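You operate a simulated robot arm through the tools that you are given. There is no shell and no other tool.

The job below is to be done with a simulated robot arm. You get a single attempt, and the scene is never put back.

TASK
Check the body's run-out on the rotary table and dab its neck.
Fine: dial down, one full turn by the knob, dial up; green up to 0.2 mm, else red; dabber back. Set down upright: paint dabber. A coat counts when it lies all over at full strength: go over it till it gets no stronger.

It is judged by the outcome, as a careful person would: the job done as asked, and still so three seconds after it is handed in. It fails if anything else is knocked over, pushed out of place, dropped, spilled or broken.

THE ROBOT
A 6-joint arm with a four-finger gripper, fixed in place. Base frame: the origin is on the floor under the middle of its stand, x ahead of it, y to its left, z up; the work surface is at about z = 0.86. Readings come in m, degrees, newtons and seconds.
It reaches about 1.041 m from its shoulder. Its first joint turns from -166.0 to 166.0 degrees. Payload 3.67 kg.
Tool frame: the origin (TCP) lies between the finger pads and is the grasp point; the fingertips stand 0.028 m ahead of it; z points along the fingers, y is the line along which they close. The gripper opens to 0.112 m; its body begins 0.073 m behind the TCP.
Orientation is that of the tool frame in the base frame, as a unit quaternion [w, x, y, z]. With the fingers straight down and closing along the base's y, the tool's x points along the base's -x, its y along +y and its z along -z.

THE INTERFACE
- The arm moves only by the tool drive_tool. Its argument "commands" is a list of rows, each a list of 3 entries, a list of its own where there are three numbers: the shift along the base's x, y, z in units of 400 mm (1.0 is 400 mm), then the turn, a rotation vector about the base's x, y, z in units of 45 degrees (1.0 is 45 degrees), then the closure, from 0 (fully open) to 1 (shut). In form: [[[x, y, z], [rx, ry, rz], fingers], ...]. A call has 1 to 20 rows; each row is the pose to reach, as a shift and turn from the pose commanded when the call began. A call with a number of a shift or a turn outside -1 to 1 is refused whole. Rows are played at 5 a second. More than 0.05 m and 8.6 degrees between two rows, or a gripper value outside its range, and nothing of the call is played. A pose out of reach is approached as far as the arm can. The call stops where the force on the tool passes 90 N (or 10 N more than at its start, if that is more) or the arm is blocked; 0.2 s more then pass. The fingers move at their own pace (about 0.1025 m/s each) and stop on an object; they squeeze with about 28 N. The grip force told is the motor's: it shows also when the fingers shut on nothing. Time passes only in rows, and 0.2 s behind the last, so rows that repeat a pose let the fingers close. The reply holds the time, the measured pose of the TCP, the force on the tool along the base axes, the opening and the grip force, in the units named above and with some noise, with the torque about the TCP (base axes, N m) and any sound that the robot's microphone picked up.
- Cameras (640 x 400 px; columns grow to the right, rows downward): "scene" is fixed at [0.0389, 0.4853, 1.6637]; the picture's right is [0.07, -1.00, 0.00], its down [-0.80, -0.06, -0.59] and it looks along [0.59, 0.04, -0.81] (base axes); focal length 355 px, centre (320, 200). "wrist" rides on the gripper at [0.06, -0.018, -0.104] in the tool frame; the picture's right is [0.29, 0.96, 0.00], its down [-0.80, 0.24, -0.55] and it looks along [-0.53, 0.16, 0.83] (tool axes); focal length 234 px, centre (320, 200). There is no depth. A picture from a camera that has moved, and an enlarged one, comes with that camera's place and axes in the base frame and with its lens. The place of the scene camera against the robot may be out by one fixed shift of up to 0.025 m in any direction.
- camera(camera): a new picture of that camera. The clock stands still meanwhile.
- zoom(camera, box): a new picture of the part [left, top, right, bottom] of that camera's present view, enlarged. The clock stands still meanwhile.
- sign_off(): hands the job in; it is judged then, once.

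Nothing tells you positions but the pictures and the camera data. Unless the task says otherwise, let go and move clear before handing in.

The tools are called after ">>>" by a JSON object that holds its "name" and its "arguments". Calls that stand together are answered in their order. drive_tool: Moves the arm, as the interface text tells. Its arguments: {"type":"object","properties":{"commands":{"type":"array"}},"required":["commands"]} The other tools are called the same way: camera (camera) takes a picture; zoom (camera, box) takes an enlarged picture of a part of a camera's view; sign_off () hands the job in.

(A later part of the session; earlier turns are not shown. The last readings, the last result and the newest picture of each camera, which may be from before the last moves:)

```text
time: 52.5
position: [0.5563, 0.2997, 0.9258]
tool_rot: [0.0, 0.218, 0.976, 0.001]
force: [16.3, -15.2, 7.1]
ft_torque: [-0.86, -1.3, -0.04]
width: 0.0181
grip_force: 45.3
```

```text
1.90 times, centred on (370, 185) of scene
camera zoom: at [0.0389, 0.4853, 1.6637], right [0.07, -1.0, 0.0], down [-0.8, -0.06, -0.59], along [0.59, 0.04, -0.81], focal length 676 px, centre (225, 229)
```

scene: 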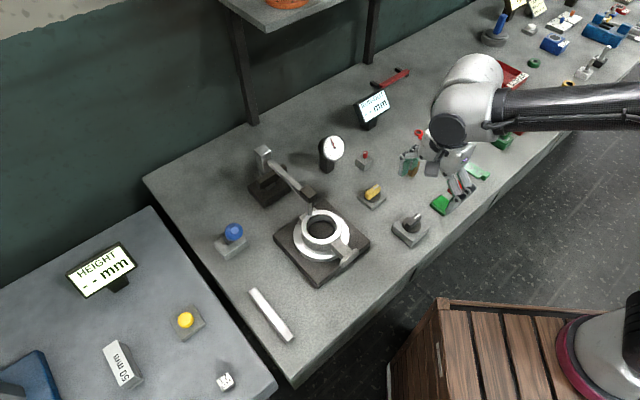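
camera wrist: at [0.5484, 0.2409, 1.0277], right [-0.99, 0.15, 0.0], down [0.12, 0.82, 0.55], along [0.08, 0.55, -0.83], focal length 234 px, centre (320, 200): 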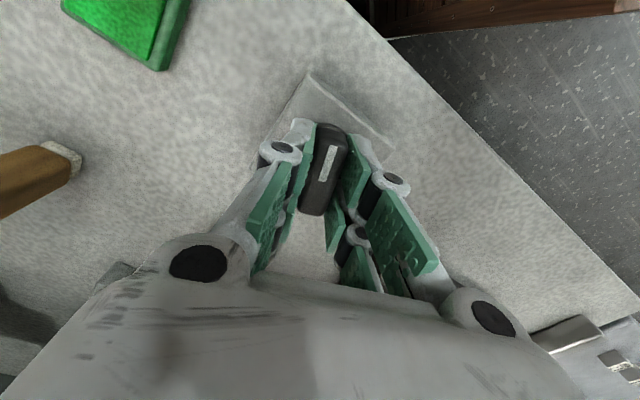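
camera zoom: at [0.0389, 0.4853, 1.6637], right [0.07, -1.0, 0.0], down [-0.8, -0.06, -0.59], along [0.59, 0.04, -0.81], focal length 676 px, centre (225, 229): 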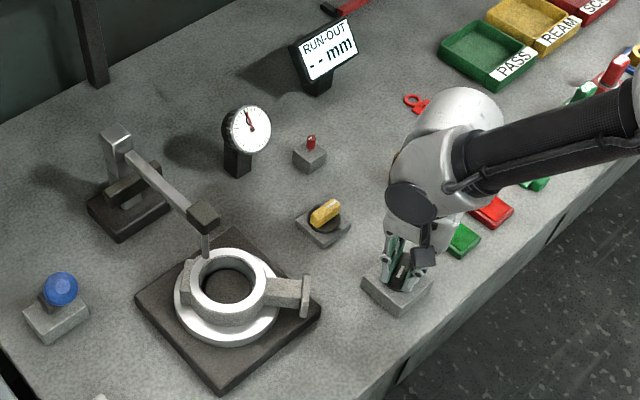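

Table at about 320°. The remaining 20° of knob should complete the turn; I'll watch for a stop and the readout.

>>> {"name": "drive_tool", "arguments": {"commands": [[[0.001, -0.001, 0], [0, 0, -0.15], 1.0], [[0.001, -0.001, 0], [0, 0, -0.3], 1.0], [[0.001, -0.001, 0], [0, 0, -0.44], 1.0], [[0.001, -0.001, 0], [0, 0, -0.44], 1.0]]}}

>>> {"name": "zoom", "arguments": {"camera": "scene", "box": [260, 80, 480, 290]}}

>>> {"name": "zoom", "arguments": {"camera": "scene", "box": [340, 80, 420, 140]}}

```text
time: 53.5
position: [0.5556, 0.3002, 0.9256]
tool_rot: [-0.001, 0.383, 0.924, 0.0]
force: [12.1, -19.2, 10.3]
ft_torque: [-0.27, -0.08, -0.04]
width: 0.0182
grip_force: 45.6
```

```text
1.90 times, centred on (370, 185) of scene
camera zoom: at [0.0389, 0.4853, 1.6637], right [0.07, -1.0, 0.0], down [-0.8, -0.06, -0.59], along [0.59, 0.04, -0.81], focal length 676 px, centre (225, 229)
```

zoom: 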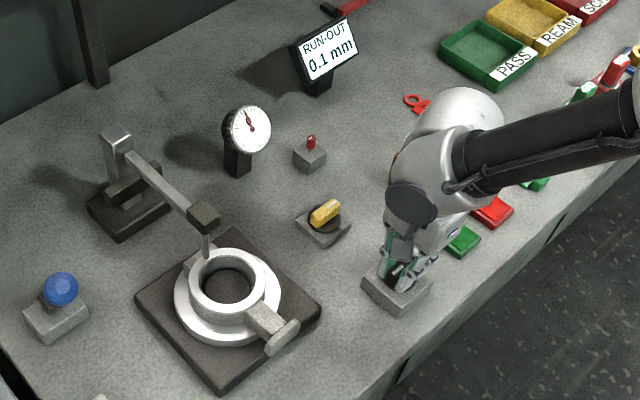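

```text
6.67 times, centred on (380, 110) of scene
camera zoom: at [0.0389, 0.4853, 1.6637], right [0.07, -1.0, 0.0], down [-0.8, -0.06, -0.59], along [0.59, 0.04, -0.81], focal length 2366 px, centre (-80, 800)
```

zoom: 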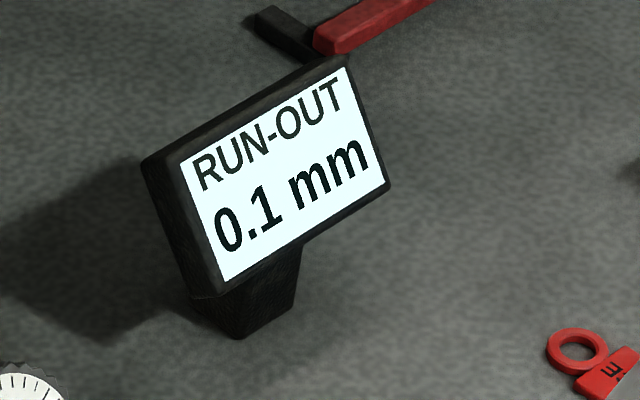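

The readout shows 0.1 mm, which is within 0.2, so the paint is green. I'll release the knob, lift clear, then swing back to the lever to raise the dial.

>>> {"name": "drive_tool", "arguments": {"commands": [[[0, 0, 0], [0, 0, 0], 0.8], [[0, 0, 0], [0, 0, 0], 0.6], [[0, 0, 0], [0, 0, 0], 0.55], [[0, 0, 0.08], [0, 0, 0], 0.55], [[0, 0, 0.18], [0, 0, 0], 0.55], [[0, 0, 0.28], [0, 0, 0], 0.3], [[-0.02, 0.01, 0.38], [0, 0, 0], 0], [[-0.04, 0.02, 0.45], [0, 0, 0], 0], [[-0.04, 0.02, 0.45], [0, 0, 0], 0]]}}

>>> {"name": "zoom", "arguments": {"camera": "scene", "box": [260, 80, 480, 290]}}

```text
time: 55.5
position: [0.5401, 0.3078, 1.1046]
tool_rot: [-0.001, 0.382, 0.924, 0.0]
force: [0.3, 0.4, -0.2]
ft_torque: [-0.05, 0.01, -0.03]
width: 0.1118
grip_force: 0.1
```

```text
1.90 times, centred on (370, 185) of scene
camera zoom: at [0.0389, 0.4853, 1.6637], right [0.07, -1.0, 0.0], down [-0.8, -0.06, -0.59], along [0.59, 0.04, -0.81], focal length 676 px, centre (225, 229)
```

zoom: 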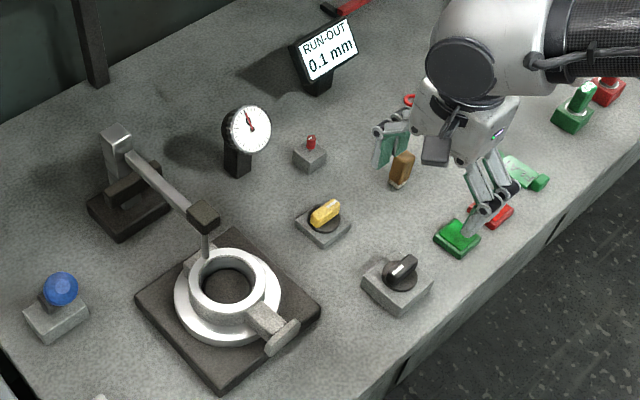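

Clear of the knob, nothing disturbed. Moving back toward the lever with the gripper turning to the bench direction.

>>> {"name": "drive_tool", "arguments": {"commands": [[[-0.02, 0.011, 0.01], [0, 0, 0.167], 0], [[-0.04, 0.022, 0.02], [0, 0, 0.333], 0], [[-0.06, 0.034, 0.03], [0, 0, 0.5], 0], [[-0.085, 0.045, 0.04], [0, 0, 0.667], 0], [[-0.105, 0.056, 0.05], [0, 0, 0.833], 0], [[-0.125, 0.0675, 0.0625], [0, 0, 1.0], 0]]}}

>>> {"name": "drive_tool", "arguments": {"commands": [[[-0.033, 0.041, 0.024], [0, 0, 0.15], 0], [[-0.065, 0.083, 0.049], [0, 0, 0.3], 0], [[-0.098, 0.124, 0.073], [0, 0, 0.45], 0], [[-0.13, 0.166, 0.097], [0, 0, 0.6], 0], [[-0.163, 0.207, 0.121], [0, 0, 0.75], 0], [[-0.195, 0.249, 0.146], [0, 0, 0.9], 0], [[-0.2275, 0.29, 0.17], [0, 0, 0.989], 0], [[-0.2275, 0.29, 0.17], [0, 0, 0.989], 0]]}}

>>> {"name": "drive_tool", "arguments": {"commands": [[[-0.02, 0.055, -0.02], [0.0876, -0.0892, 0], 0], [[-0.04, 0.11, -0.04], [0.1752, -0.1783, 0], 0], [[-0.06, 0.165, -0.06], [0.263, -0.2675, 0], 0], [[-0.08, 0.22, -0.08], [0.3505, -0.3567, 0], 0], [[-0.1, 0.275, -0.1], [0.438, -0.4458, 0], 0], [[-0.12, 0.33, -0.13], [0.5257, -0.535, 0], 0], [[-0.135, 0.385, -0.16], [0.6133, -0.6241, 0], 0], [[-0.15, 0.43, -0.18], [0.7009, -0.7133, 0], 0], [[-0.15, 0.43, -0.18], [0.7009, -0.7133, 0], 0]]}}

>>> {"name": "camera", "arguments": {"camera": "wrist"}}

```text
time: 56.9
position: [0.4889, 0.3358, 1.1294]
tool_rot: [-0.001, -0.002, 1.0, 0.0]
force: [0.3, 0.3, -0.1]
ft_torque: [-0.02, 0.01, 0.0]
width: 0.1119
grip_force: 0.0
```

```text
time: 58.7
position: [0.3983, 0.4509, 1.1973]
tool_rot: [-0.001, -0.379, 0.925, -0.001]
force: [0.3, 0.2, 0.6]
ft_torque: [-0.04, -0.02, 0.02]
width: 0.1118
grip_force: 0.0
```

```text
time: 60.7
position: [0.3387, 0.6234, 1.1272]
tool_rot: [0.354, -0.35, 0.855, 0.145]
force: [-0.6, -0.5, 0.1]
ft_torque: [0.01, 0.03, 0.03]
width: 0.1119
grip_force: 0.0
```

```text
taken
camera wrist: at [0.2702, 0.5309, 1.1565], right [-0.82, 0.54, -0.2], down [-0.05, 0.29, 0.96], along [0.57, 0.79, -0.21], focal length 234 px, centre (320, 200)
```

wrist: 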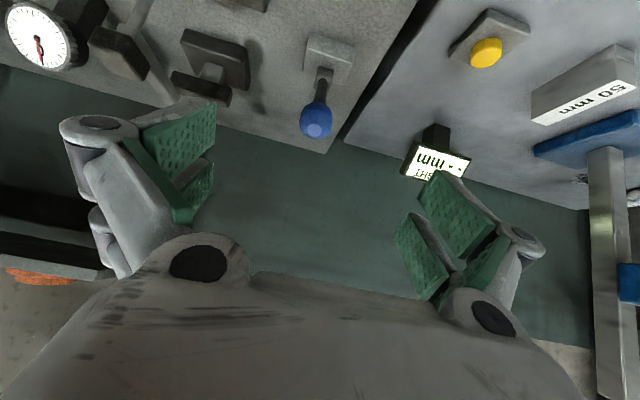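

The lever ball is straight ahead at about (0.4245, 0.7035, 1.02). Advancing to it.

>>> {"name": "drive_tool", "arguments": {"commands": [[[0.0536, 0.05, -0.067], [0, 0, 0], 0], [[0.107, 0.1, -0.134], [0, 0, 0], 0], [[0.161, 0.15, -0.2], [0, 0, 0], 0], [[0.2145, 0.2, -0.2675], [0, 0, 0], 0], [[0.2145, 0.2, -0.2675], [0, 0, 0], 0]]}}

>>> {"name": "camera", "arguments": {"camera": "wrist"}}

```text
time: 61.9
position: [0.4234, 0.7039, 1.019]
tool_rot: [0.354, -0.351, 0.855, 0.144]
force: [-0.9, 0.0, 0.8]
ft_torque: [0.0, -0.01, 0.0]
width: 0.112
grip_force: 0.1
```

```text
taken
camera wrist: at [0.3561, 0.6103, 1.0486], right [-0.82, 0.54, -0.2], down [-0.05, 0.29, 0.95], along [0.57, 0.79, -0.22], focal length 234 px, centre (320, 200)
```

wrist: 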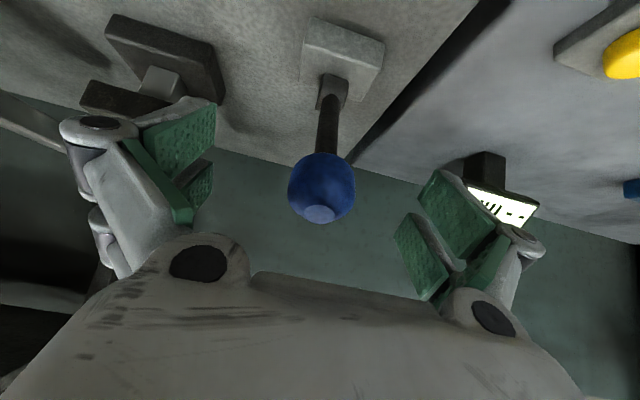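

The ball is at the grasp point. I'll close and push the lever back outward along its arc.

>>> {"name": "drive_tool", "arguments": {"commands": [[[0, 0, 0], [0, 0, 0], 0.5], [[0, 0, 0], [0, 0, 0], 0.7], [[0, 0, 0], [0, 0, 0], 0.9], [[0, 0, 0], [0, 0, 0], 1.0], [[0, 0, 0], [0, 0, 0], 1.0], [[0.0196, 0.0193, 0.012], [0, 0, 0], 1.0], [[0.0392, 0.0386, 0.021], [0, 0, 0], 1.0], [[0.0588, 0.0579, 0.0275], [0, 0, 0], 1.0], [[0.0784, 0.0772, 0.0318], [0, 0, 0], 1.0], [[0.098, 0.0965, 0.0335], [0, 0, 0], 1.0], [[0.098, 0.0965, 0.0335], [0, 0, 0], 1.0]]}}

>>> {"name": "camera", "arguments": {"camera": "wrist"}}

>>> {"name": "camera", "arguments": {"camera": "scene"}}

```text
time: 64.3
position: [0.4605, 0.7436, 1.0312]
tool_rot: [0.353, -0.352, 0.855, 0.145]
force: [-32.5, 16.7, -1.8]
ft_torque: [-0.79, 0.95, 0.24]
width: 0.0347
grip_force: 45.4
```

```text
taken
camera wrist: at [0.393, 0.6505, 1.0619], right [-0.82, 0.54, -0.2], down [-0.05, 0.29, 0.95], along [0.57, 0.79, -0.21], focal length 234 px, centre (320, 200)
```

wrist: 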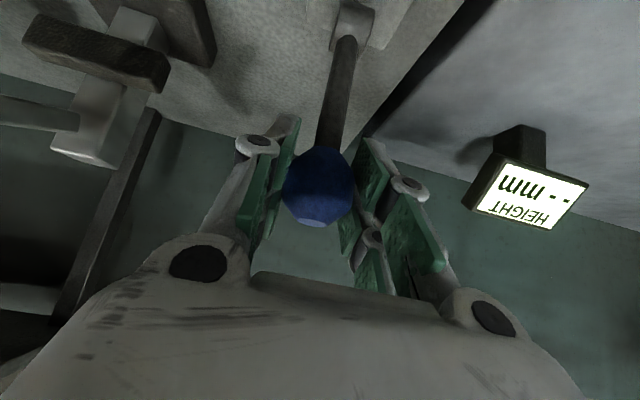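

```text
taken
```

scene: 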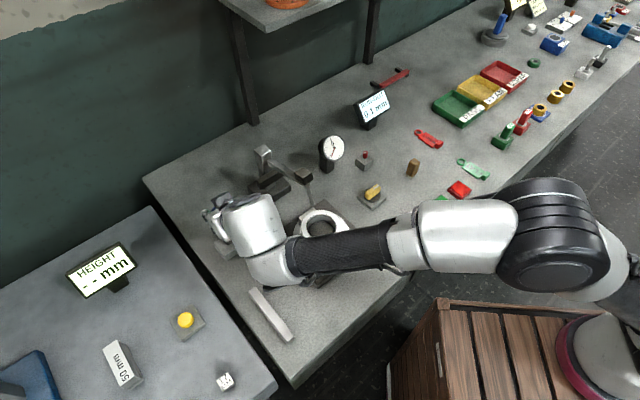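

The dial is lifting. There's a sideways force along the hinge line, so I'll correct by 2 mm and finish the push.

>>> {"name": "drive_tool", "arguments": {"commands": [[[-0.0035, 0.0035, 0], [0, 0, 0], 1.0], [[0.0161, 0.0228, -0.0005], [0, 0, 0], 1.0], [[0.0357, 0.0421, -0.003], [0, 0, 0], 1.0], [[0.0553, 0.0614, -0.0085], [0, 0, 0], 1.0], [[0.0749, 0.0807, -0.016], [0, 0, 0], 1.0], [[0.0749, 0.0807, -0.016], [0, 0, 0], 1.0]]}}

>>> {"name": "zoom", "arguments": {"camera": "scene", "box": [190, 130, 370, 290]}}

```text
time: 65.7
position: [0.4918, 0.7751, 1.0261]
tool_rot: [0.353, -0.351, 0.855, 0.144]
force: [-27.1, 11.8, -2.7]
ft_torque: [-0.83, 0.7, 0.08]
width: 0.0348
grip_force: 44.6
```

```text
2.50 times, centred on (280, 210) of scene
camera zoom: at [0.0389, 0.4853, 1.6637], right [0.07, -1.0, 0.0], down [-0.8, -0.06, -0.59], along [0.59, 0.04, -0.81], focal length 887 px, centre (420, 175)
```

zoom: 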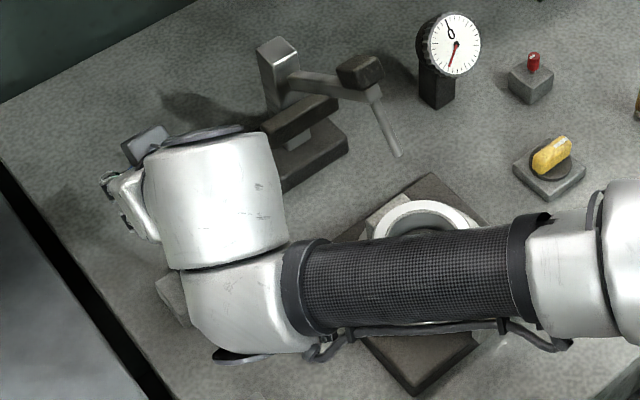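

Nearly all the way up. A last small push to bring the lever back to its starting angle.

>>> {"name": "drive_tool", "arguments": {"commands": [[[0.0107, 0.0105, -0.005], [0, 0, 0], 1.0], [[0.0214, 0.021, -0.0115], [0, 0, 0], 1.0], [[0.0214, 0.021, -0.0115], [0, 0, 0], 1.0]]}}

>>> {"name": "zoom", "arguments": {"camera": "scene", "box": [190, 130, 370, 290]}}

```text
time: 66.5
position: [0.5009, 0.7839, 1.0205]
tool_rot: [0.353, -0.351, 0.855, 0.144]
force: [-26.3, 13.6, -0.6]
ft_torque: [-0.65, 0.64, 0.01]
width: 0.0348
grip_force: 45.4
```

```text
2.50 times, centred on (280, 210) of scene
camera zoom: at [0.0389, 0.4853, 1.6637], right [0.07, -1.0, 0.0], down [-0.8, -0.06, -0.59], along [0.59, 0.04, -0.81], focal length 887 px, centre (420, 175)
```

zoom: 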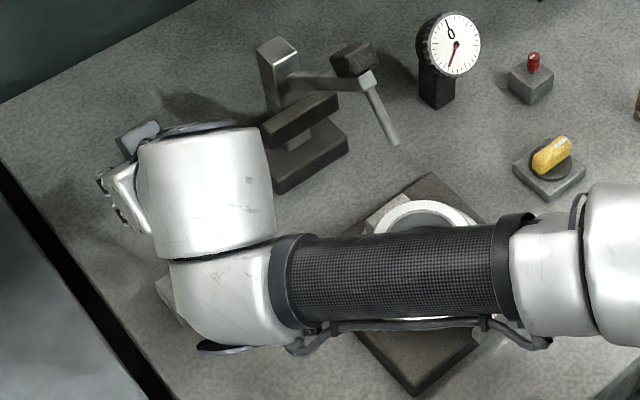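

The dial is back at its starting height. I'll release the ball and back off along the tool axis.

>>> {"name": "drive_tool", "arguments": {"commands": [[[0, 0, 0], [0, 0, 0], 0.8], [[0, 0, 0], [0, 0, 0], 0.4], [[0, 0, 0], [0, 0, 0], 0.0], [[0, 0, 0], [0, 0, 0], 0.0], [[-0.05, -0.05, 0.07], [0, 0, 0], 0.0], [[-0.1, -0.1, 0.14], [0, 0, 0], 0.0], [[-0.151, -0.149, 0.212], [0, 0, 0], 0.0], [[-0.2, -0.2, 0.27], [0, 0, 0], 0.0], [[-0.25, -0.27, 0.3], [0, 0, 0], 0.0], [[-0.29, -0.34, 0.32], [0, 0, 0], 0.0], [[-0.29, -0.34, 0.32], [0, 0, 0], 0.0]]}}

>>> {"name": "camera", "arguments": {"camera": "scene"}}

```text
time: 68.9
position: [0.3872, 0.6474, 1.1494]
tool_rot: [0.354, -0.35, 0.855, 0.144]
force: [0.6, -0.9, 0.0]
ft_torque: [0.0, -0.03, 0.04]
width: 0.1125
grip_force: 0.1
```

```text
taken
```

scene: 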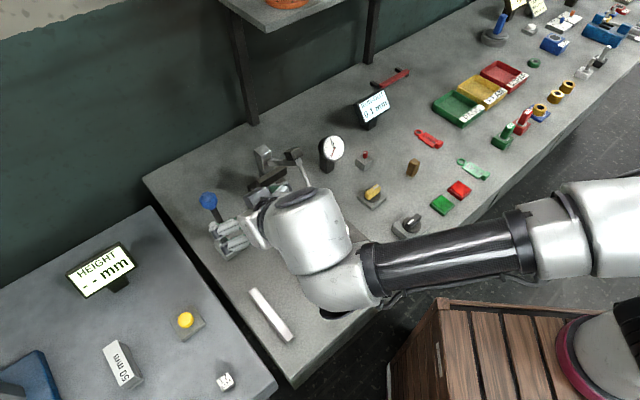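

Dial up, lever back, readout still 0.1 mm. Next the dabber: I'll straighten the gripper and fly over to it for a close look.

>>> {"name": "drive_tool", "arguments": {"commands": [[[0.005, -0.055, 0.03], [-0.0876, 0.0892, 0], 0], [[0.01, -0.11, 0.05], [-0.1752, 0.1783, 0], 0], [[0.02, -0.165, 0.07], [-0.263, 0.2675, 0], 0], [[0.03, -0.22, 0.09], [-0.3505, 0.3567, 0], 0], [[0.04, -0.275, 0.1], [-0.438, 0.4458, 0], 0], [[0.06, -0.33, 0.12], [-0.5257, 0.535, 0], 0], [[0.08, -0.4, 0.12], [-0.6133, 0.6241, 0], 0], [[0.1, -0.48, 0.12], [-0.7009, 0.7133, 0], 0], [[0.1, -0.48, 0.12], [-0.7009, 0.7133, 0], 0]]}}

>>> {"name": "drive_tool", "arguments": {"commands": [[[0.065, -0.055, -0.03], [0, 0, -0.11], 0], [[0.13, -0.11, -0.06], [0, 0, -0.22], 0], [[0.195, -0.165, -0.09], [0, 0, -0.33], 0], [[0.26, -0.22, -0.12], [0, 0, -0.44], 0], [[0.325, -0.275, -0.15], [0, 0, -0.55], 0], [[0.39, -0.33, -0.18], [0, 0, -0.66], 0], [[0.455, -0.385, -0.22], [0, 0, -0.77], 0], [[0.52, -0.43, -0.27], [0, 0, -0.88], 0], [[0.56, -0.46, -0.32], [0, 0, -0.989], 0], [[0.56, -0.46, -0.32], [0, 0, -0.989], 0]]}}

>>> {"name": "camera", "arguments": {"camera": "wrist"}}

>>> {"name": "camera", "arguments": {"camera": "scene"}}

```text
time: 70.9
position: [0.4258, 0.4553, 1.1977]
tool_rot: [-0.002, -0.379, 0.925, 0.0]
force: [-0.1, -0.3, -0.8]
ft_torque: [-0.03, 0.02, -0.04]
width: 0.112
grip_force: 0.1
```

```text
time: 73.1
position: [0.6495, 0.27, 1.0703]
tool_rot: [-0.001, 0.001, 1.0, 0.0]
force: [1.1, 0.0, -0.3]
ft_torque: [0.01, 0.03, 0.01]
width: 0.112
grip_force: 0.1
```

```text
taken
camera wrist: at [0.5914, 0.2535, 1.1722], right [-0.29, 0.96, 0.0], down [0.8, 0.24, 0.55], along [0.53, 0.16, -0.83], focal length 234 px, centre (320, 200)
```

wrist: 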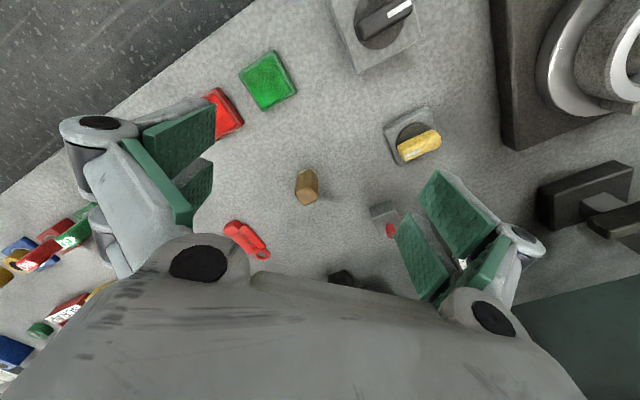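

```text
taken
```

scene: 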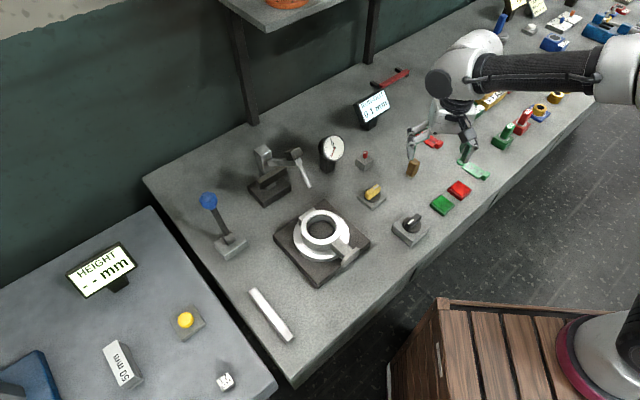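

>>> {"name": "zoom", "arguments": {"camera": "wrist", "box": [270, 150, 350, 220]}}

>>> {"name": "zoom", "arguments": {"camera": "wrist", "box": [190, 30, 320, 150]}}

>>> {"name": "zoom", "arguments": {"camera": "scene", "box": [380, 140, 500, 230]}}

>>> {"name": "zoom", "arguments": {"camera": "scene", "box": [270, 190, 380, 290]}}

```text
5.71 times, centred on (310, 185) of wrist
camera zoom: at [0.5914, 0.2535, 1.1722], right [-0.29, 0.96, 0.0], down [0.8, 0.24, 0.55], along [0.53, 0.16, -0.83], focal length 1338 px, centre (377, 286)
```

zoom: 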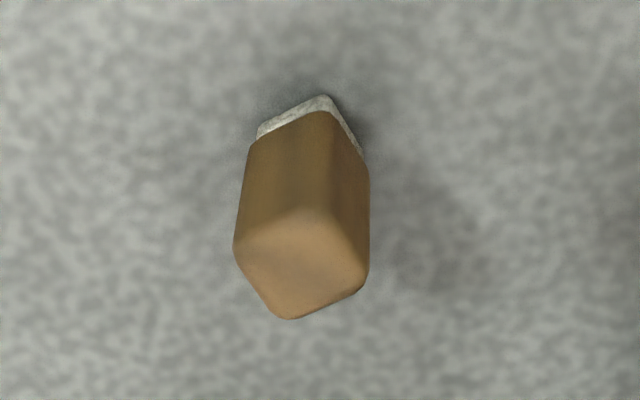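

```text
3.33 times, centred on (255, 90) of wrist
camera zoom: at [0.5914, 0.2535, 1.1722], right [-0.29, 0.96, 0.0], down [0.8, 0.24, 0.55], along [0.53, 0.16, -0.83], focal length 781 px, centre (537, 567)
```

zoom: 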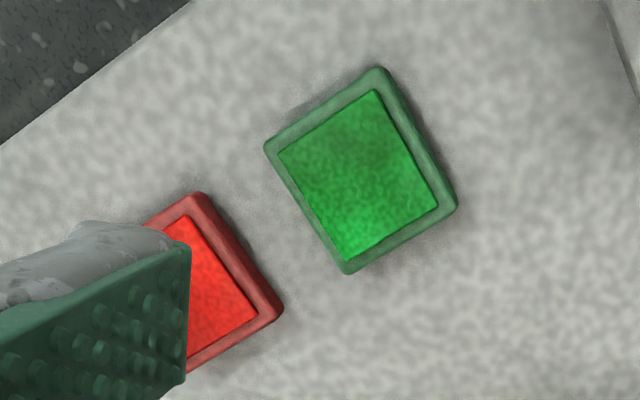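

```text
4.44 times, centred on (440, 185) of scene
camera zoom: at [0.0389, 0.4853, 1.6637], right [0.07, -1.0, 0.0], down [-0.8, -0.06, -0.59], along [0.59, 0.04, -0.81], focal length 1577 px, centre (-213, 267)
```

zoom: 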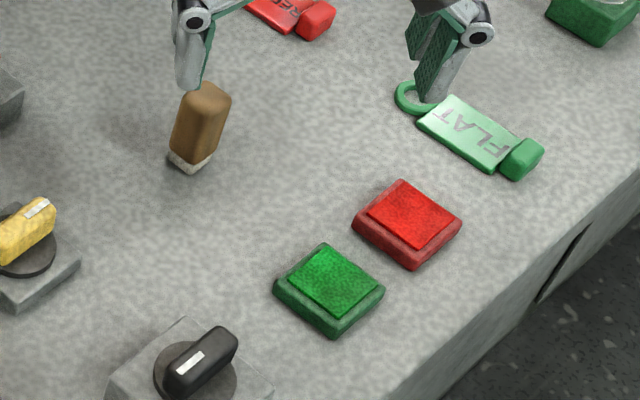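

```text
4.00 times, centred on (325, 240) of scene
camera zoom: at [0.0389, 0.4853, 1.6637], right [0.07, -1.0, 0.0], down [-0.8, -0.06, -0.59], along [0.59, 0.04, -0.81], focal length 1420 px, centre (300, 40)
```

zoom: 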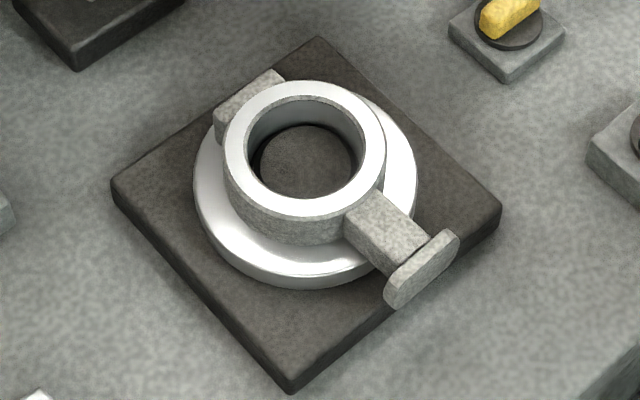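

Before picking up the dabber I want a close view of the body itself to see what its neck is: the stem to the small flange, or the ring.

>>> {"name": "drive_tool", "arguments": {"commands": [[[-0.08, 0.036, 0.05], [0, 0, 0.124], 0], [[-0.16, 0.072, 0.08], [0, 0, 0.247], 0], [[-0.24, 0.108, 0.1], [0, 0, 0.371], 0], [[-0.32, 0.144, 0.1], [0, 0, 0.495], 0], [[-0.4, 0.18, 0.1], [0, 0, 0.618], 0], [[-0.48, 0.216, 0.08], [0, 0, 0.742], 0], [[-0.56, 0.252, 0.05], [0, 0, 0.865], 0], [[-0.62, 0.288, 0.02], [0, 0, 0.989], 0], [[-0.62, 0.288, 0.02], [0, 0, 0.989], 0]]}}

>>> {"name": "camera", "arguments": {"camera": "wrist"}}

```text
time: 75.1
position: [0.4025, 0.3875, 1.0763]
tool_rot: [-0.002, -0.379, 0.926, 0.0]
force: [-0.9, -0.5, -0.9]
ft_torque: [0.0, -0.02, 0.0]
width: 0.1117
grip_force: 0.0
```

```text
taken
camera wrist: at [0.3747, 0.333, 1.1801], right [-0.88, 0.48, 0.0], down [0.4, 0.73, 0.55], along [0.26, 0.49, -0.83], focal length 234 px, centre (320, 200)
```

wrist: 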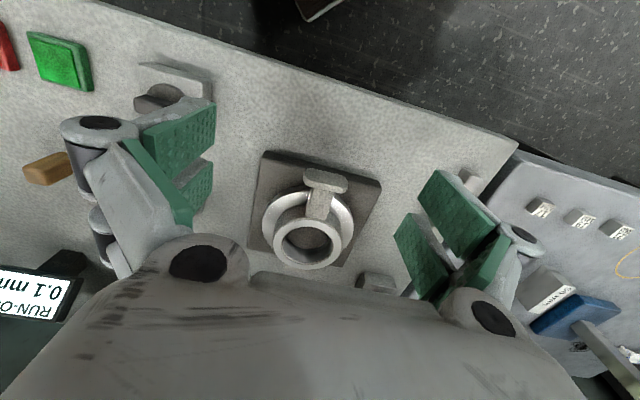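

>>> {"name": "zoom", "arguments": {"camera": "wrist", "box": [240, 140, 400, 280]}}

>>> {"name": "zoom", "arguments": {"camera": "wrist", "box": [290, 155, 360, 225]}}

```text
2.86 times, centred on (320, 210) of wrist
camera zoom: at [0.3747, 0.333, 1.1801], right [-0.88, 0.48, 0.0], down [0.4, 0.73, 0.55], along [0.26, 0.49, -0.83], focal length 669 px, centre (320, 171)
```

zoom: 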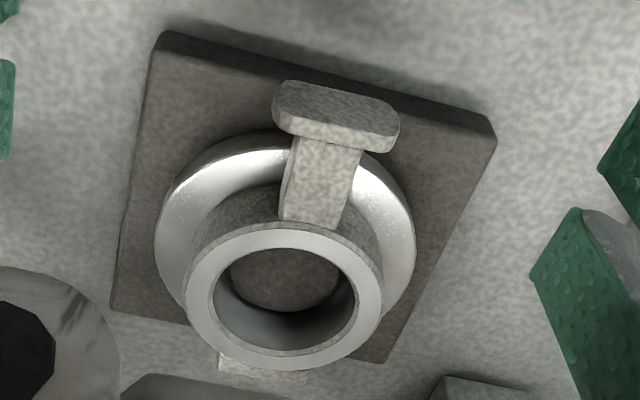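

```text
5.71 times, centred on (325, 190) of wrist
camera zoom: at [0.3747, 0.333, 1.1801], right [-0.88, 0.48, 0.0], down [0.4, 0.73, 0.55], along [0.26, 0.49, -0.83], focal length 1338 px, centre (291, 257)
```

zoom: 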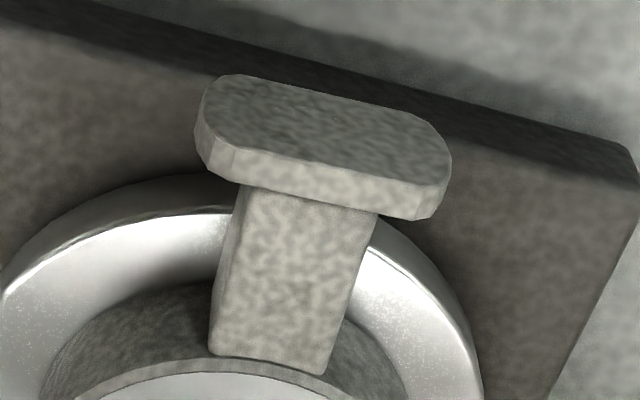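

The rectangular stem joining the ring to the small flange looks like the neck; its top is at about (0.455, 0.481, 0.935). The dabber stands at about (0.754, 0.284), 56 mm tall and bench-aligned, so I'll go above it with the same gripper heading.

>>> {"name": "drive_tool", "arguments": {"commands": [[[0.1, -0.029, 0.02], [0, 0, 0], 0], [[0.2, -0.058, 0.04], [0, 0, 0], 0], [[0.3, -0.088, 0.04], [0, 0, 0], 0], [[0.4, -0.117, 0.04], [0, 0, 0], 0], [[0.5, -0.147, 0.02], [0, 0, 0], 0], [[0.6, -0.176, 0], [0, 0, 0], 0], [[0.7, -0.205, -0.04], [0, 0, 0], 0], [[0.79, -0.232, -0.1], [0, 0, 0], 0], [[0.8775, -0.2575, -0.16], [0, 0, 0], 0], [[0.8775, -0.2575, -0.2], [0, 0, 0], 0], [[0.8775, -0.2575, -0.2], [0, 0, 0], 0]]}}

>>> {"name": "camera", "arguments": {"camera": "wrist"}}

>>> {"name": "zoom", "arguments": {"camera": "scene", "box": [350, 100, 510, 230]}}

```text
time: 77.5
position: [0.7536, 0.2819, 0.9964]
tool_rot: [0.0, -0.38, 0.925, 0.0]
force: [-0.2, 0.8, 0.0]
ft_torque: [-0.01, -0.01, -0.02]
width: 0.112
grip_force: 0.0
```

```text
taken
camera wrist: at [0.7252, 0.2283, 1.1], right [-0.88, 0.48, 0.0], down [0.4, 0.73, 0.55], along [0.26, 0.49, -0.83], focal length 234 px, centre (320, 200)
```

wrist: 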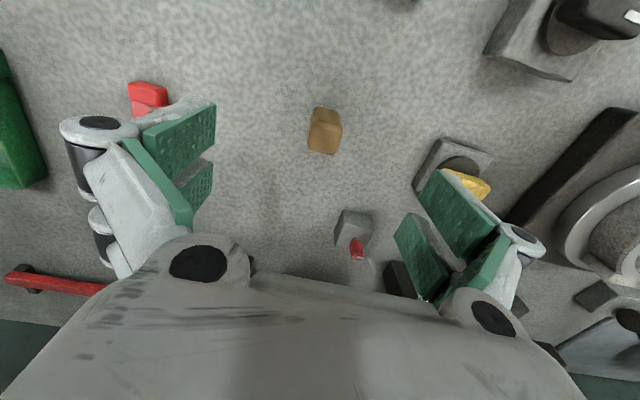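

```text
3.08 times, centred on (430, 165) of scene
camera zoom: at [0.0389, 0.4853, 1.6637], right [0.07, -1.0, 0.0], down [-0.8, -0.06, -0.59], along [0.59, 0.04, -0.81], focal length 1092 px, centre (-18, 308)
```

zoom: 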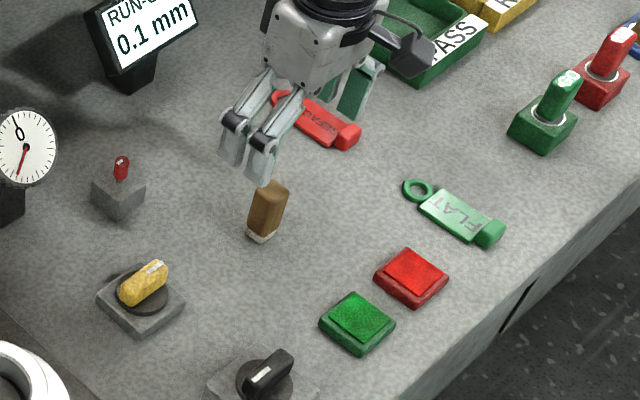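

Before gripping, I'll check the green and red sticks at the right so I'm sure which object is the paint dabber, and check alignment over the brown one.

>>> {"name": "zoom", "arguments": {"camera": "scene", "box": [470, 60, 600, 160]}}

>>> {"name": "zoom", "arguments": {"camera": "wrist", "box": [280, 80, 370, 180]}}

>>> {"name": "zoom", "arguments": {"camera": "scene", "box": [395, 140, 435, 190]}}

```text
4.00 times, centred on (535, 110) of scene
camera zoom: at [0.0389, 0.4853, 1.6637], right [0.07, -1.0, 0.0], down [-0.8, -0.06, -0.59], along [0.59, 0.04, -0.81], focal length 1420 px, centre (-540, 560)
```

zoom: 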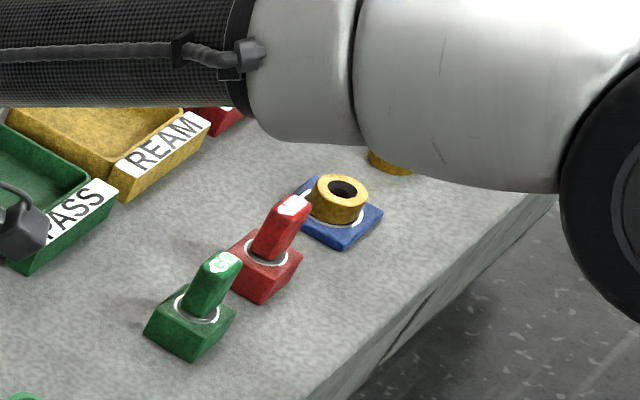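

```text
4.00 times, centred on (325, 130) of wrist
camera zoom: at [0.7252, 0.2283, 1.1], right [-0.88, 0.48, 0.0], down [0.4, 0.73, 0.55], along [0.26, 0.49, -0.83], focal length 937 px, centre (300, 480)
```

zoom: 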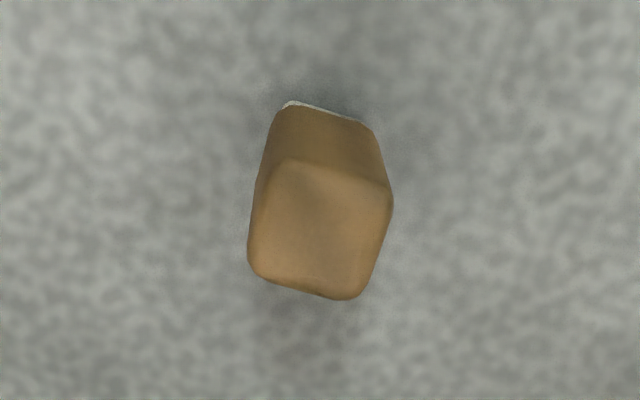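

```text
8.00 times, centred on (415, 165) of scene
camera zoom: at [0.0389, 0.4853, 1.6637], right [0.07, -1.0, 0.0], down [-0.8, -0.06, -0.59], along [0.59, 0.04, -0.81], focal length 2839 px, centre (-440, 480)
```

zoom: 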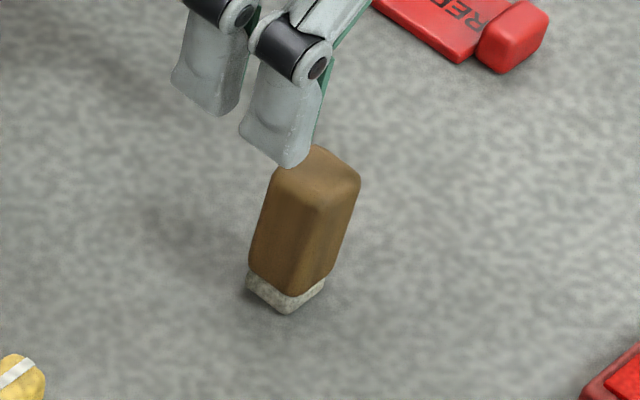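

The brown block with the felt foot is the paint dabber. I'll half close, descend over its upper part and grip.

>>> {"name": "drive_tool", "arguments": {"commands": [[[-0.0015, 0.0065, 0], [0, 0, 0], 0.4], [[-0.0015, 0.0065, -0.06], [0, 0, 0], 0.4], [[-0.0015, 0.0065, -0.12], [0, 0, 0], 0.4], [[-0.0015, 0.0065, -0.18], [0, 0, 0], 0.4], [[-0.0015, 0.0065, -0.2285], [0, 0, 0], 0.4], [[-0.0015, 0.0065, -0.2285], [0, 0, 0], 0.4]]}}

>>> {"name": "camera", "arguments": {"camera": "wrist"}}

>>> {"name": "zoom", "arguments": {"camera": "scene", "box": [380, 120, 450, 190]}}

```text
time: 78.9
position: [0.7518, 0.2858, 0.9053]
tool_rot: [0.0, -0.38, 0.925, 0.0]
force: [-0.1, -0.2, 0.3]
ft_torque: [0.04, -0.03, 0.01]
width: 0.0673
grip_force: 0.0
```

```text
taken
camera wrist: at [0.7243, 0.2316, 1.0084], right [-0.88, 0.48, 0.0], down [0.4, 0.73, 0.55], along [0.26, 0.49, -0.83], focal length 234 px, centre (320, 200)
```

wrist: 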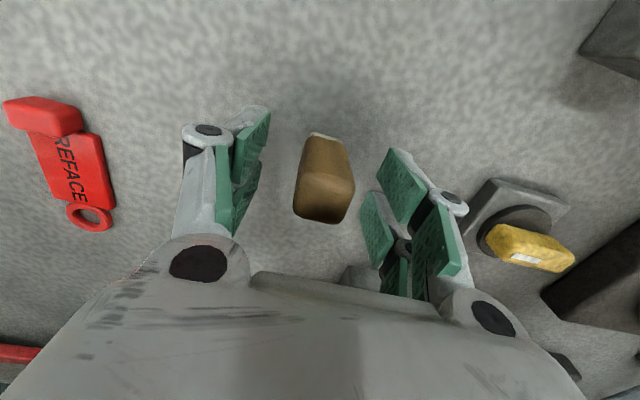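

```text
5.71 times, centred on (415, 155) of scene
camera zoom: at [0.0389, 0.4853, 1.6637], right [0.07, -1.0, 0.0], down [-0.8, -0.06, -0.59], along [0.59, 0.04, -0.81], focal length 2028 px, centre (-223, 457)
```

zoom: 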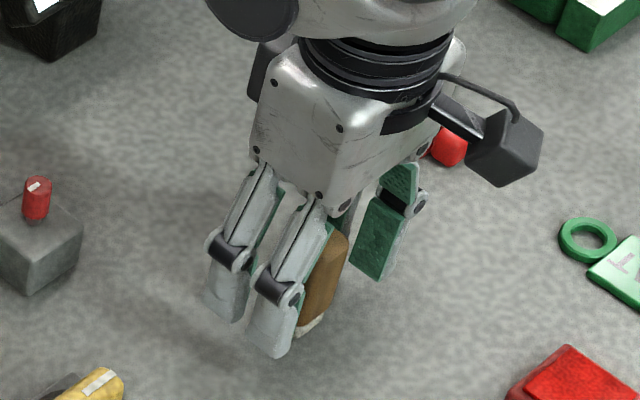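

The dabber is between the pads. Closing on it.

>>> {"name": "drive_tool", "arguments": {"commands": [[[0, 0, 0], [0, 0, 0], 0.6], [[0, 0, 0], [0, 0, 0], 0.75], [[0, 0, 0], [0, 0, 0], 0.9], [[0, 0, 0], [0, 0, 0], 1.0], [[0, 0, 0], [0, 0, 0], 1.0]]}}

>>> {"name": "camera", "arguments": {"camera": "wrist"}}

```text
time: 80.1
position: [0.7522, 0.2851, 0.9062]
tool_rot: [-0.001, -0.38, 0.925, -0.001]
force: [0.4, -0.7, -0.3]
ft_torque: [0.0, 0.01, 0.0]
width: 0.0257
grip_force: 28.1
```

```text
taken
camera wrist: at [0.7244, 0.2317, 1.0086], right [-0.88, 0.48, 0.0], down [0.4, 0.73, 0.55], along [0.26, 0.49, -0.83], focal length 234 px, centre (320, 200)
```

wrist: 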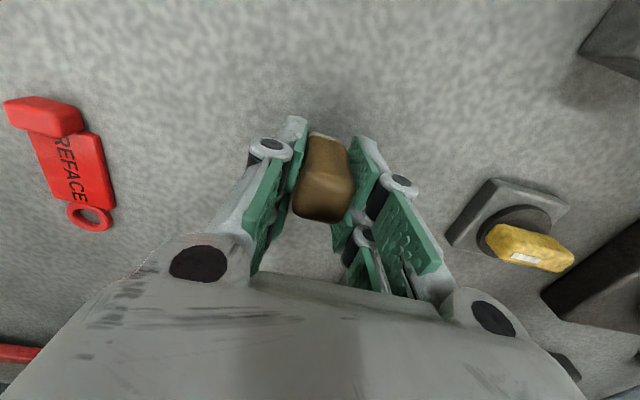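

The dabber is held, its felt bottom about 45 mm below the grasp point. I'll lift it and carry it over the green pad.

>>> {"name": "drive_tool", "arguments": {"commands": [[[0, 0, 0.08], [0, 0, 0], 1.0], [[0, 0, 0.18], [0, 0, 0], 1.0], [[-0.09, -0.065, 0.18], [0, 0, 0], 1.0], [[-0.18, -0.13, 0.18], [0, 0, 0], 1.0], [[-0.273, -0.196, 0.18], [0, 0, 0], 1.0], [[-0.273, -0.196, 0.12], [0, 0, 0], 1.0], [[-0.273, -0.196, 0.12], [0, 0, 0], 1.0]]}}

>>> {"name": "camera", "arguments": {"camera": "wrist"}}

>>> {"name": "zoom", "arguments": {"camera": "scene", "box": [390, 130, 500, 230]}}

```text
time: 81.7
position: [0.6436, 0.2069, 0.9543]
tool_rot: [-0.001, -0.379, 0.925, 0.0]
force: [0.3, -0.4, -1.1]
ft_torque: [-0.01, -0.02, 0.0]
width: 0.0254
grip_force: 28.0
```

```text
taken
camera wrist: at [0.6161, 0.1527, 1.0571], right [-0.88, 0.48, 0.0], down [0.4, 0.73, 0.55], along [0.26, 0.49, -0.83], focal length 234 px, centre (320, 200)
```

wrist: 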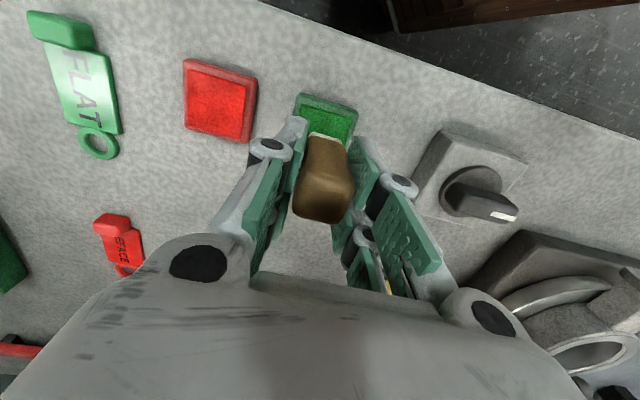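

```text
4.00 times, centred on (445, 180) of scene
camera zoom: at [0.0389, 0.4853, 1.6637], right [0.07, -1.0, 0.0], down [-0.8, -0.06, -0.59], along [0.59, 0.04, -0.81], focal length 1420 px, centre (-180, 280)
```

zoom: 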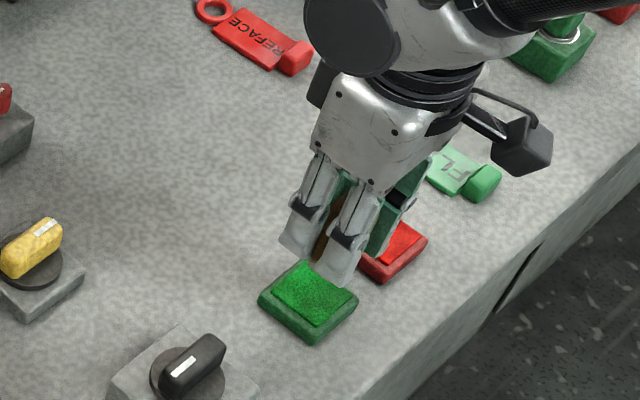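

The dabber is centred over the green pad. I'll lower it slowly to touch, checking the contact force.

>>> {"name": "drive_tool", "arguments": {"commands": [[[0, 0, -0.03], [0, 0, 0], 1.0], [[0, 0, -0.055], [0, 0, 0], 1.0], [[0, 0, -0.065], [0, 0, 0], 1.0]]}}

>>> {"name": "drive_tool", "arguments": {"commands": [[[0, 0, -0.005], [0, 0, 0], 1.0], [[0, 0, -0.005], [0, 0, 0], 1.0]]}}

>>> {"name": "zoom", "arguments": {"camera": "scene", "box": [410, 160, 480, 230]}}

>>> {"name": "zoom", "arguments": {"camera": "wrist", "box": [270, 70, 380, 240]}}

```text
time: 82.5
position: [0.6439, 0.2065, 0.9272]
tool_rot: [-0.001, -0.379, 0.925, 0.0]
force: [-0.3, -0.1, -1.3]
ft_torque: [0.02, -0.02, 0.0]
width: 0.0252
grip_force: 27.8
```

```text
time: 83.1
position: [0.6431, 0.2071, 0.9263]
tool_rot: [0.0, -0.379, 0.925, 0.0]
force: [0.0, -0.2, -0.4]
ft_torque: [0.02, 0.01, 0.05]
width: 0.0254
grip_force: 27.7
```

```text
5.71 times, centred on (445, 195) of scene
camera zoom: at [0.0389, 0.4853, 1.6637], right [0.07, -1.0, 0.0], down [-0.8, -0.06, -0.59], along [0.59, 0.04, -0.81], focal length 2028 px, centre (-394, 229)
```

zoom: 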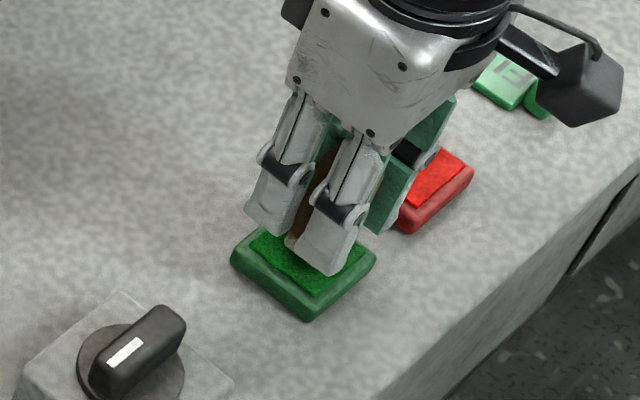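

```text
2.35 times, centred on (325, 155) of wrist
camera zoom: at [0.6155, 0.1534, 1.029], right [-0.88, 0.48, 0.0], down [0.4, 0.73, 0.55], along [0.26, 0.49, -0.83], focal length 551 px, centre (308, 306)
```

zoom: 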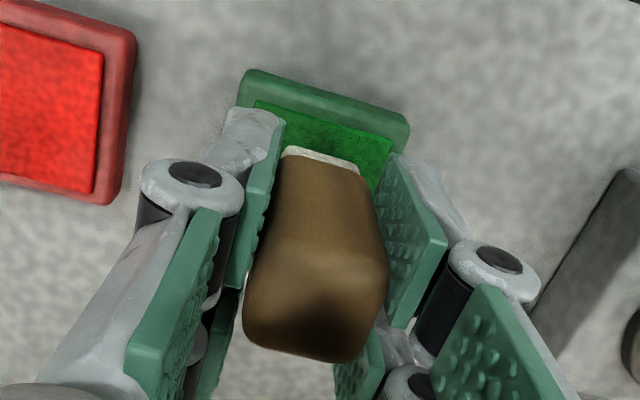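

Nearly touching. Continuing down 1–2 mm at a time.

>>> {"name": "drive_tool", "arguments": {"commands": [[[0, 0, -0.005], [0, 0, 0], 1.0], [[0, 0, -0.005], [0, 0, 0], 1.0]]}}

>>> {"name": "drive_tool", "arguments": {"commands": [[[0, 0, -0.004], [0, 0, 0], 1.0], [[0, 0, -0.004], [0, 0, 0], 1.0]]}}

>>> {"name": "drive_tool", "arguments": {"commands": [[[0, 0, -0.004], [0, 0, 0], 1.0], [[0, 0, -0.004], [0, 0, 0], 1.0]]}}

```text
time: 83.7
position: [0.6426, 0.2066, 0.924]
tool_rot: [-0.001, -0.38, 0.925, -0.001]
force: [0.9, -0.2, -0.6]
ft_torque: [0.0, 0.0, -0.01]
width: 0.0255
grip_force: 28.1
```

```text
time: 84.3
position: [0.6441, 0.2074, 0.9226]
tool_rot: [-0.001, -0.38, 0.925, 0.0]
force: [-0.2, 0.2, 1.8]
ft_torque: [0.03, 0.03, 0.03]
width: 0.0255
grip_force: 27.9
```

```text
time: 84.9
position: [0.6437, 0.2078, 0.9203]
tool_rot: [0.001, -0.379, 0.925, -0.001]
force: [1.1, -4.0, 24.6]
ft_torque: [-0.24, 0.02, 0.0]
width: 0.0255
grip_force: 28.3
```

Firm contact with the pad at about 25 N. I'll hold briefly, then lift and check whether the felt took up green.

>>> {"name": "drive_tool", "arguments": {"commands": [[[0, 0, 0.001], [0, 0, 0], 1.0], [[0, 0, 0.001], [0, 0, 0], 1.0], [[0, 0, 0.04], [0, 0, 0], 1.0], [[0, 0, 0.12], [0, 0, 0], 1.0], [[0, 0, 0.12], [0, 0, 0], 1.0]]}}

>>> {"name": "zoom", "arguments": {"camera": "wrist", "box": [270, 70, 380, 240]}}

>>> {"name": "zoom", "arguments": {"camera": "scene", "box": [410, 140, 480, 220]}}

```text
time: 86.1
position: [0.6442, 0.2068, 0.9692]
tool_rot: [0.0, -0.379, 0.925, 0.0]
force: [-0.1, -0.6, -1.1]
ft_torque: [-0.02, 0.01, 0.02]
width: 0.0255
grip_force: 27.9
```

```text
2.35 times, centred on (325, 155) of wrist
camera zoom: at [0.6156, 0.1533, 1.0718], right [-0.88, 0.48, 0.0], down [0.4, 0.73, 0.55], along [0.26, 0.49, -0.83], focal length 551 px, centre (308, 306)
```

zoom: 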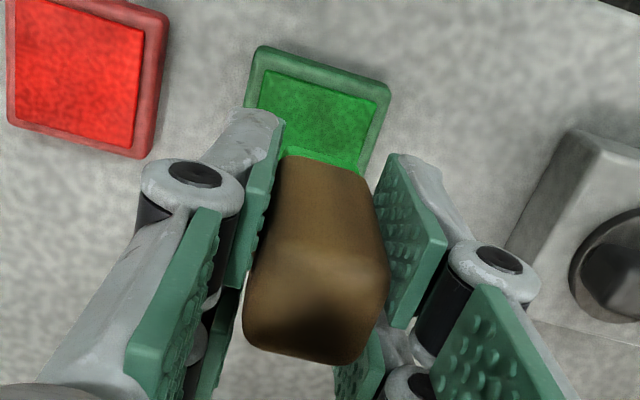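

```text
5.00 times, centred on (445, 180) of scene
camera zoom: at [0.0389, 0.4853, 1.6637], right [0.07, -1.0, 0.0], down [-0.8, -0.06, -0.59], along [0.59, 0.04, -0.81], focal length 1774 px, centre (-305, 300)
```

zoom: 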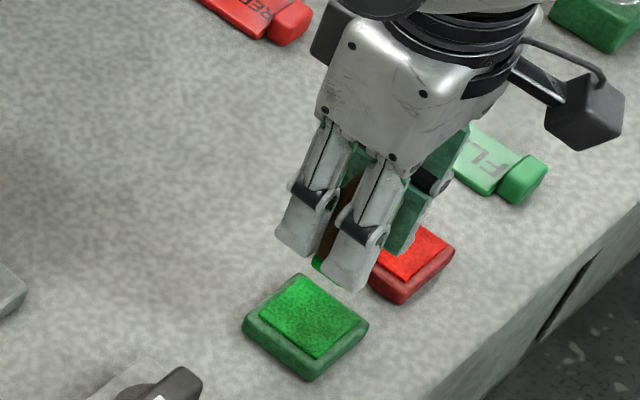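

The felt is bright green. Now carrying it over to the neck, keeping well above the knob and table.

>>> {"name": "drive_tool", "arguments": {"commands": [[[0, 0, 0.08], [0, 0, 0], 1.0], [[-0.05, 0.075, 0.15], [0, 0, 0], 1.0], [[-0.11, 0.16, 0.15], [0, 0, 0], 1.0], [[-0.17, 0.25, 0.15], [0, 0, 0], 1.0], [[-0.23, 0.335, 0.15], [0, 0, 0], 1.0], [[-0.29, 0.42, 0.15], [0, 0, 0], 1.0], [[-0.35, 0.51, 0.15], [0, 0, 0], 1.0], [[-0.41, 0.6, 0.15], [0, 0, 0], 1.0], [[-0.4725, 0.685, 0.15], [0, 0, 0], 1.0], [[-0.4725, 0.685, 0.15], [0, 0, 0], 1.0]]}}

>>> {"name": "camera", "arguments": {"camera": "wrist"}}

>>> {"name": "zoom", "arguments": {"camera": "scene", "box": [270, 160, 400, 290]}}

```text
time: 88.3
position: [0.4536, 0.4811, 1.0279]
tool_rot: [-0.002, -0.38, 0.925, 0.0]
force: [-0.6, 0.2, -0.4]
ft_torque: [0.02, 0.02, 0.0]
width: 0.0256
grip_force: 27.8
```

```text
taken
camera wrist: at [0.4257, 0.4278, 1.1315], right [-0.88, 0.48, 0.0], down [0.4, 0.73, 0.55], along [0.26, 0.49, -0.83], focal length 234 px, centre (320, 200)
```

wrist: 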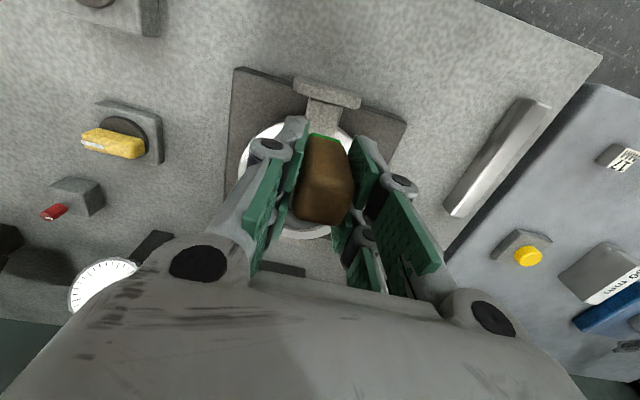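

```text
3.08 times, centred on (335, 225) of scene
camera zoom: at [0.0389, 0.4853, 1.6637], right [0.07, -1.0, 0.0], down [-0.8, -0.06, -0.59], along [0.59, 0.04, -0.81], focal length 1092 px, centre (274, 123)
```

zoom: 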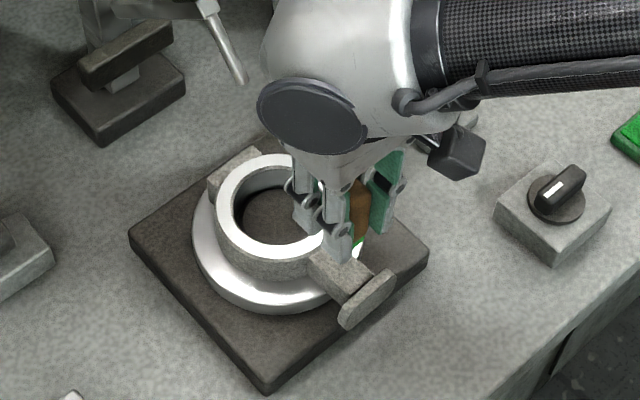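

I'll zoom in on the felt and neck to line them up before touching.

>>> {"name": "zoom", "arguments": {"camera": "wrist", "box": [260, 60, 390, 200]}}

>>> {"name": "zoom", "arguments": {"camera": "scene", "box": [310, 205, 370, 275]}}

```text
2.86 times, centred on (325, 130) of wrist
camera zoom: at [0.4257, 0.4278, 1.1315], right [-0.88, 0.48, 0.0], down [0.4, 0.73, 0.55], along [0.26, 0.49, -0.83], focal length 669 px, centre (306, 400)
```

zoom: 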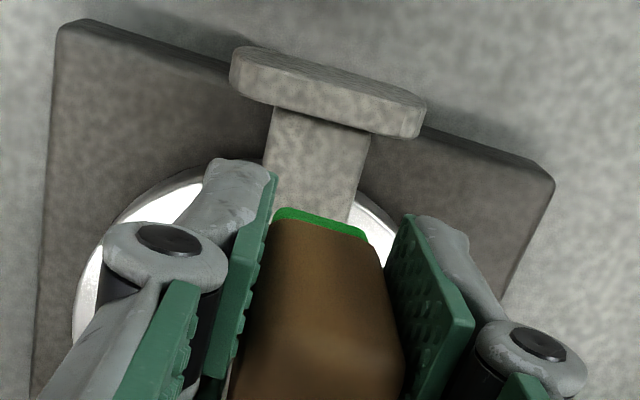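

```text
5.71 times, centred on (340, 240) of scene
camera zoom: at [0.0389, 0.4853, 1.6637], right [0.07, -1.0, 0.0], down [-0.8, -0.06, -0.59], along [0.59, 0.04, -0.81], focal length 2028 px, centre (206, -29)
```

zoom: 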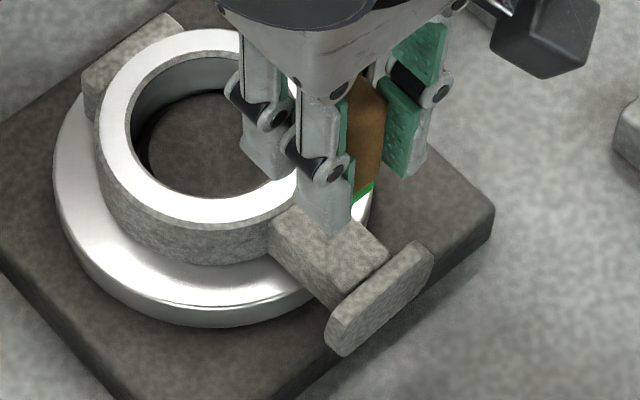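

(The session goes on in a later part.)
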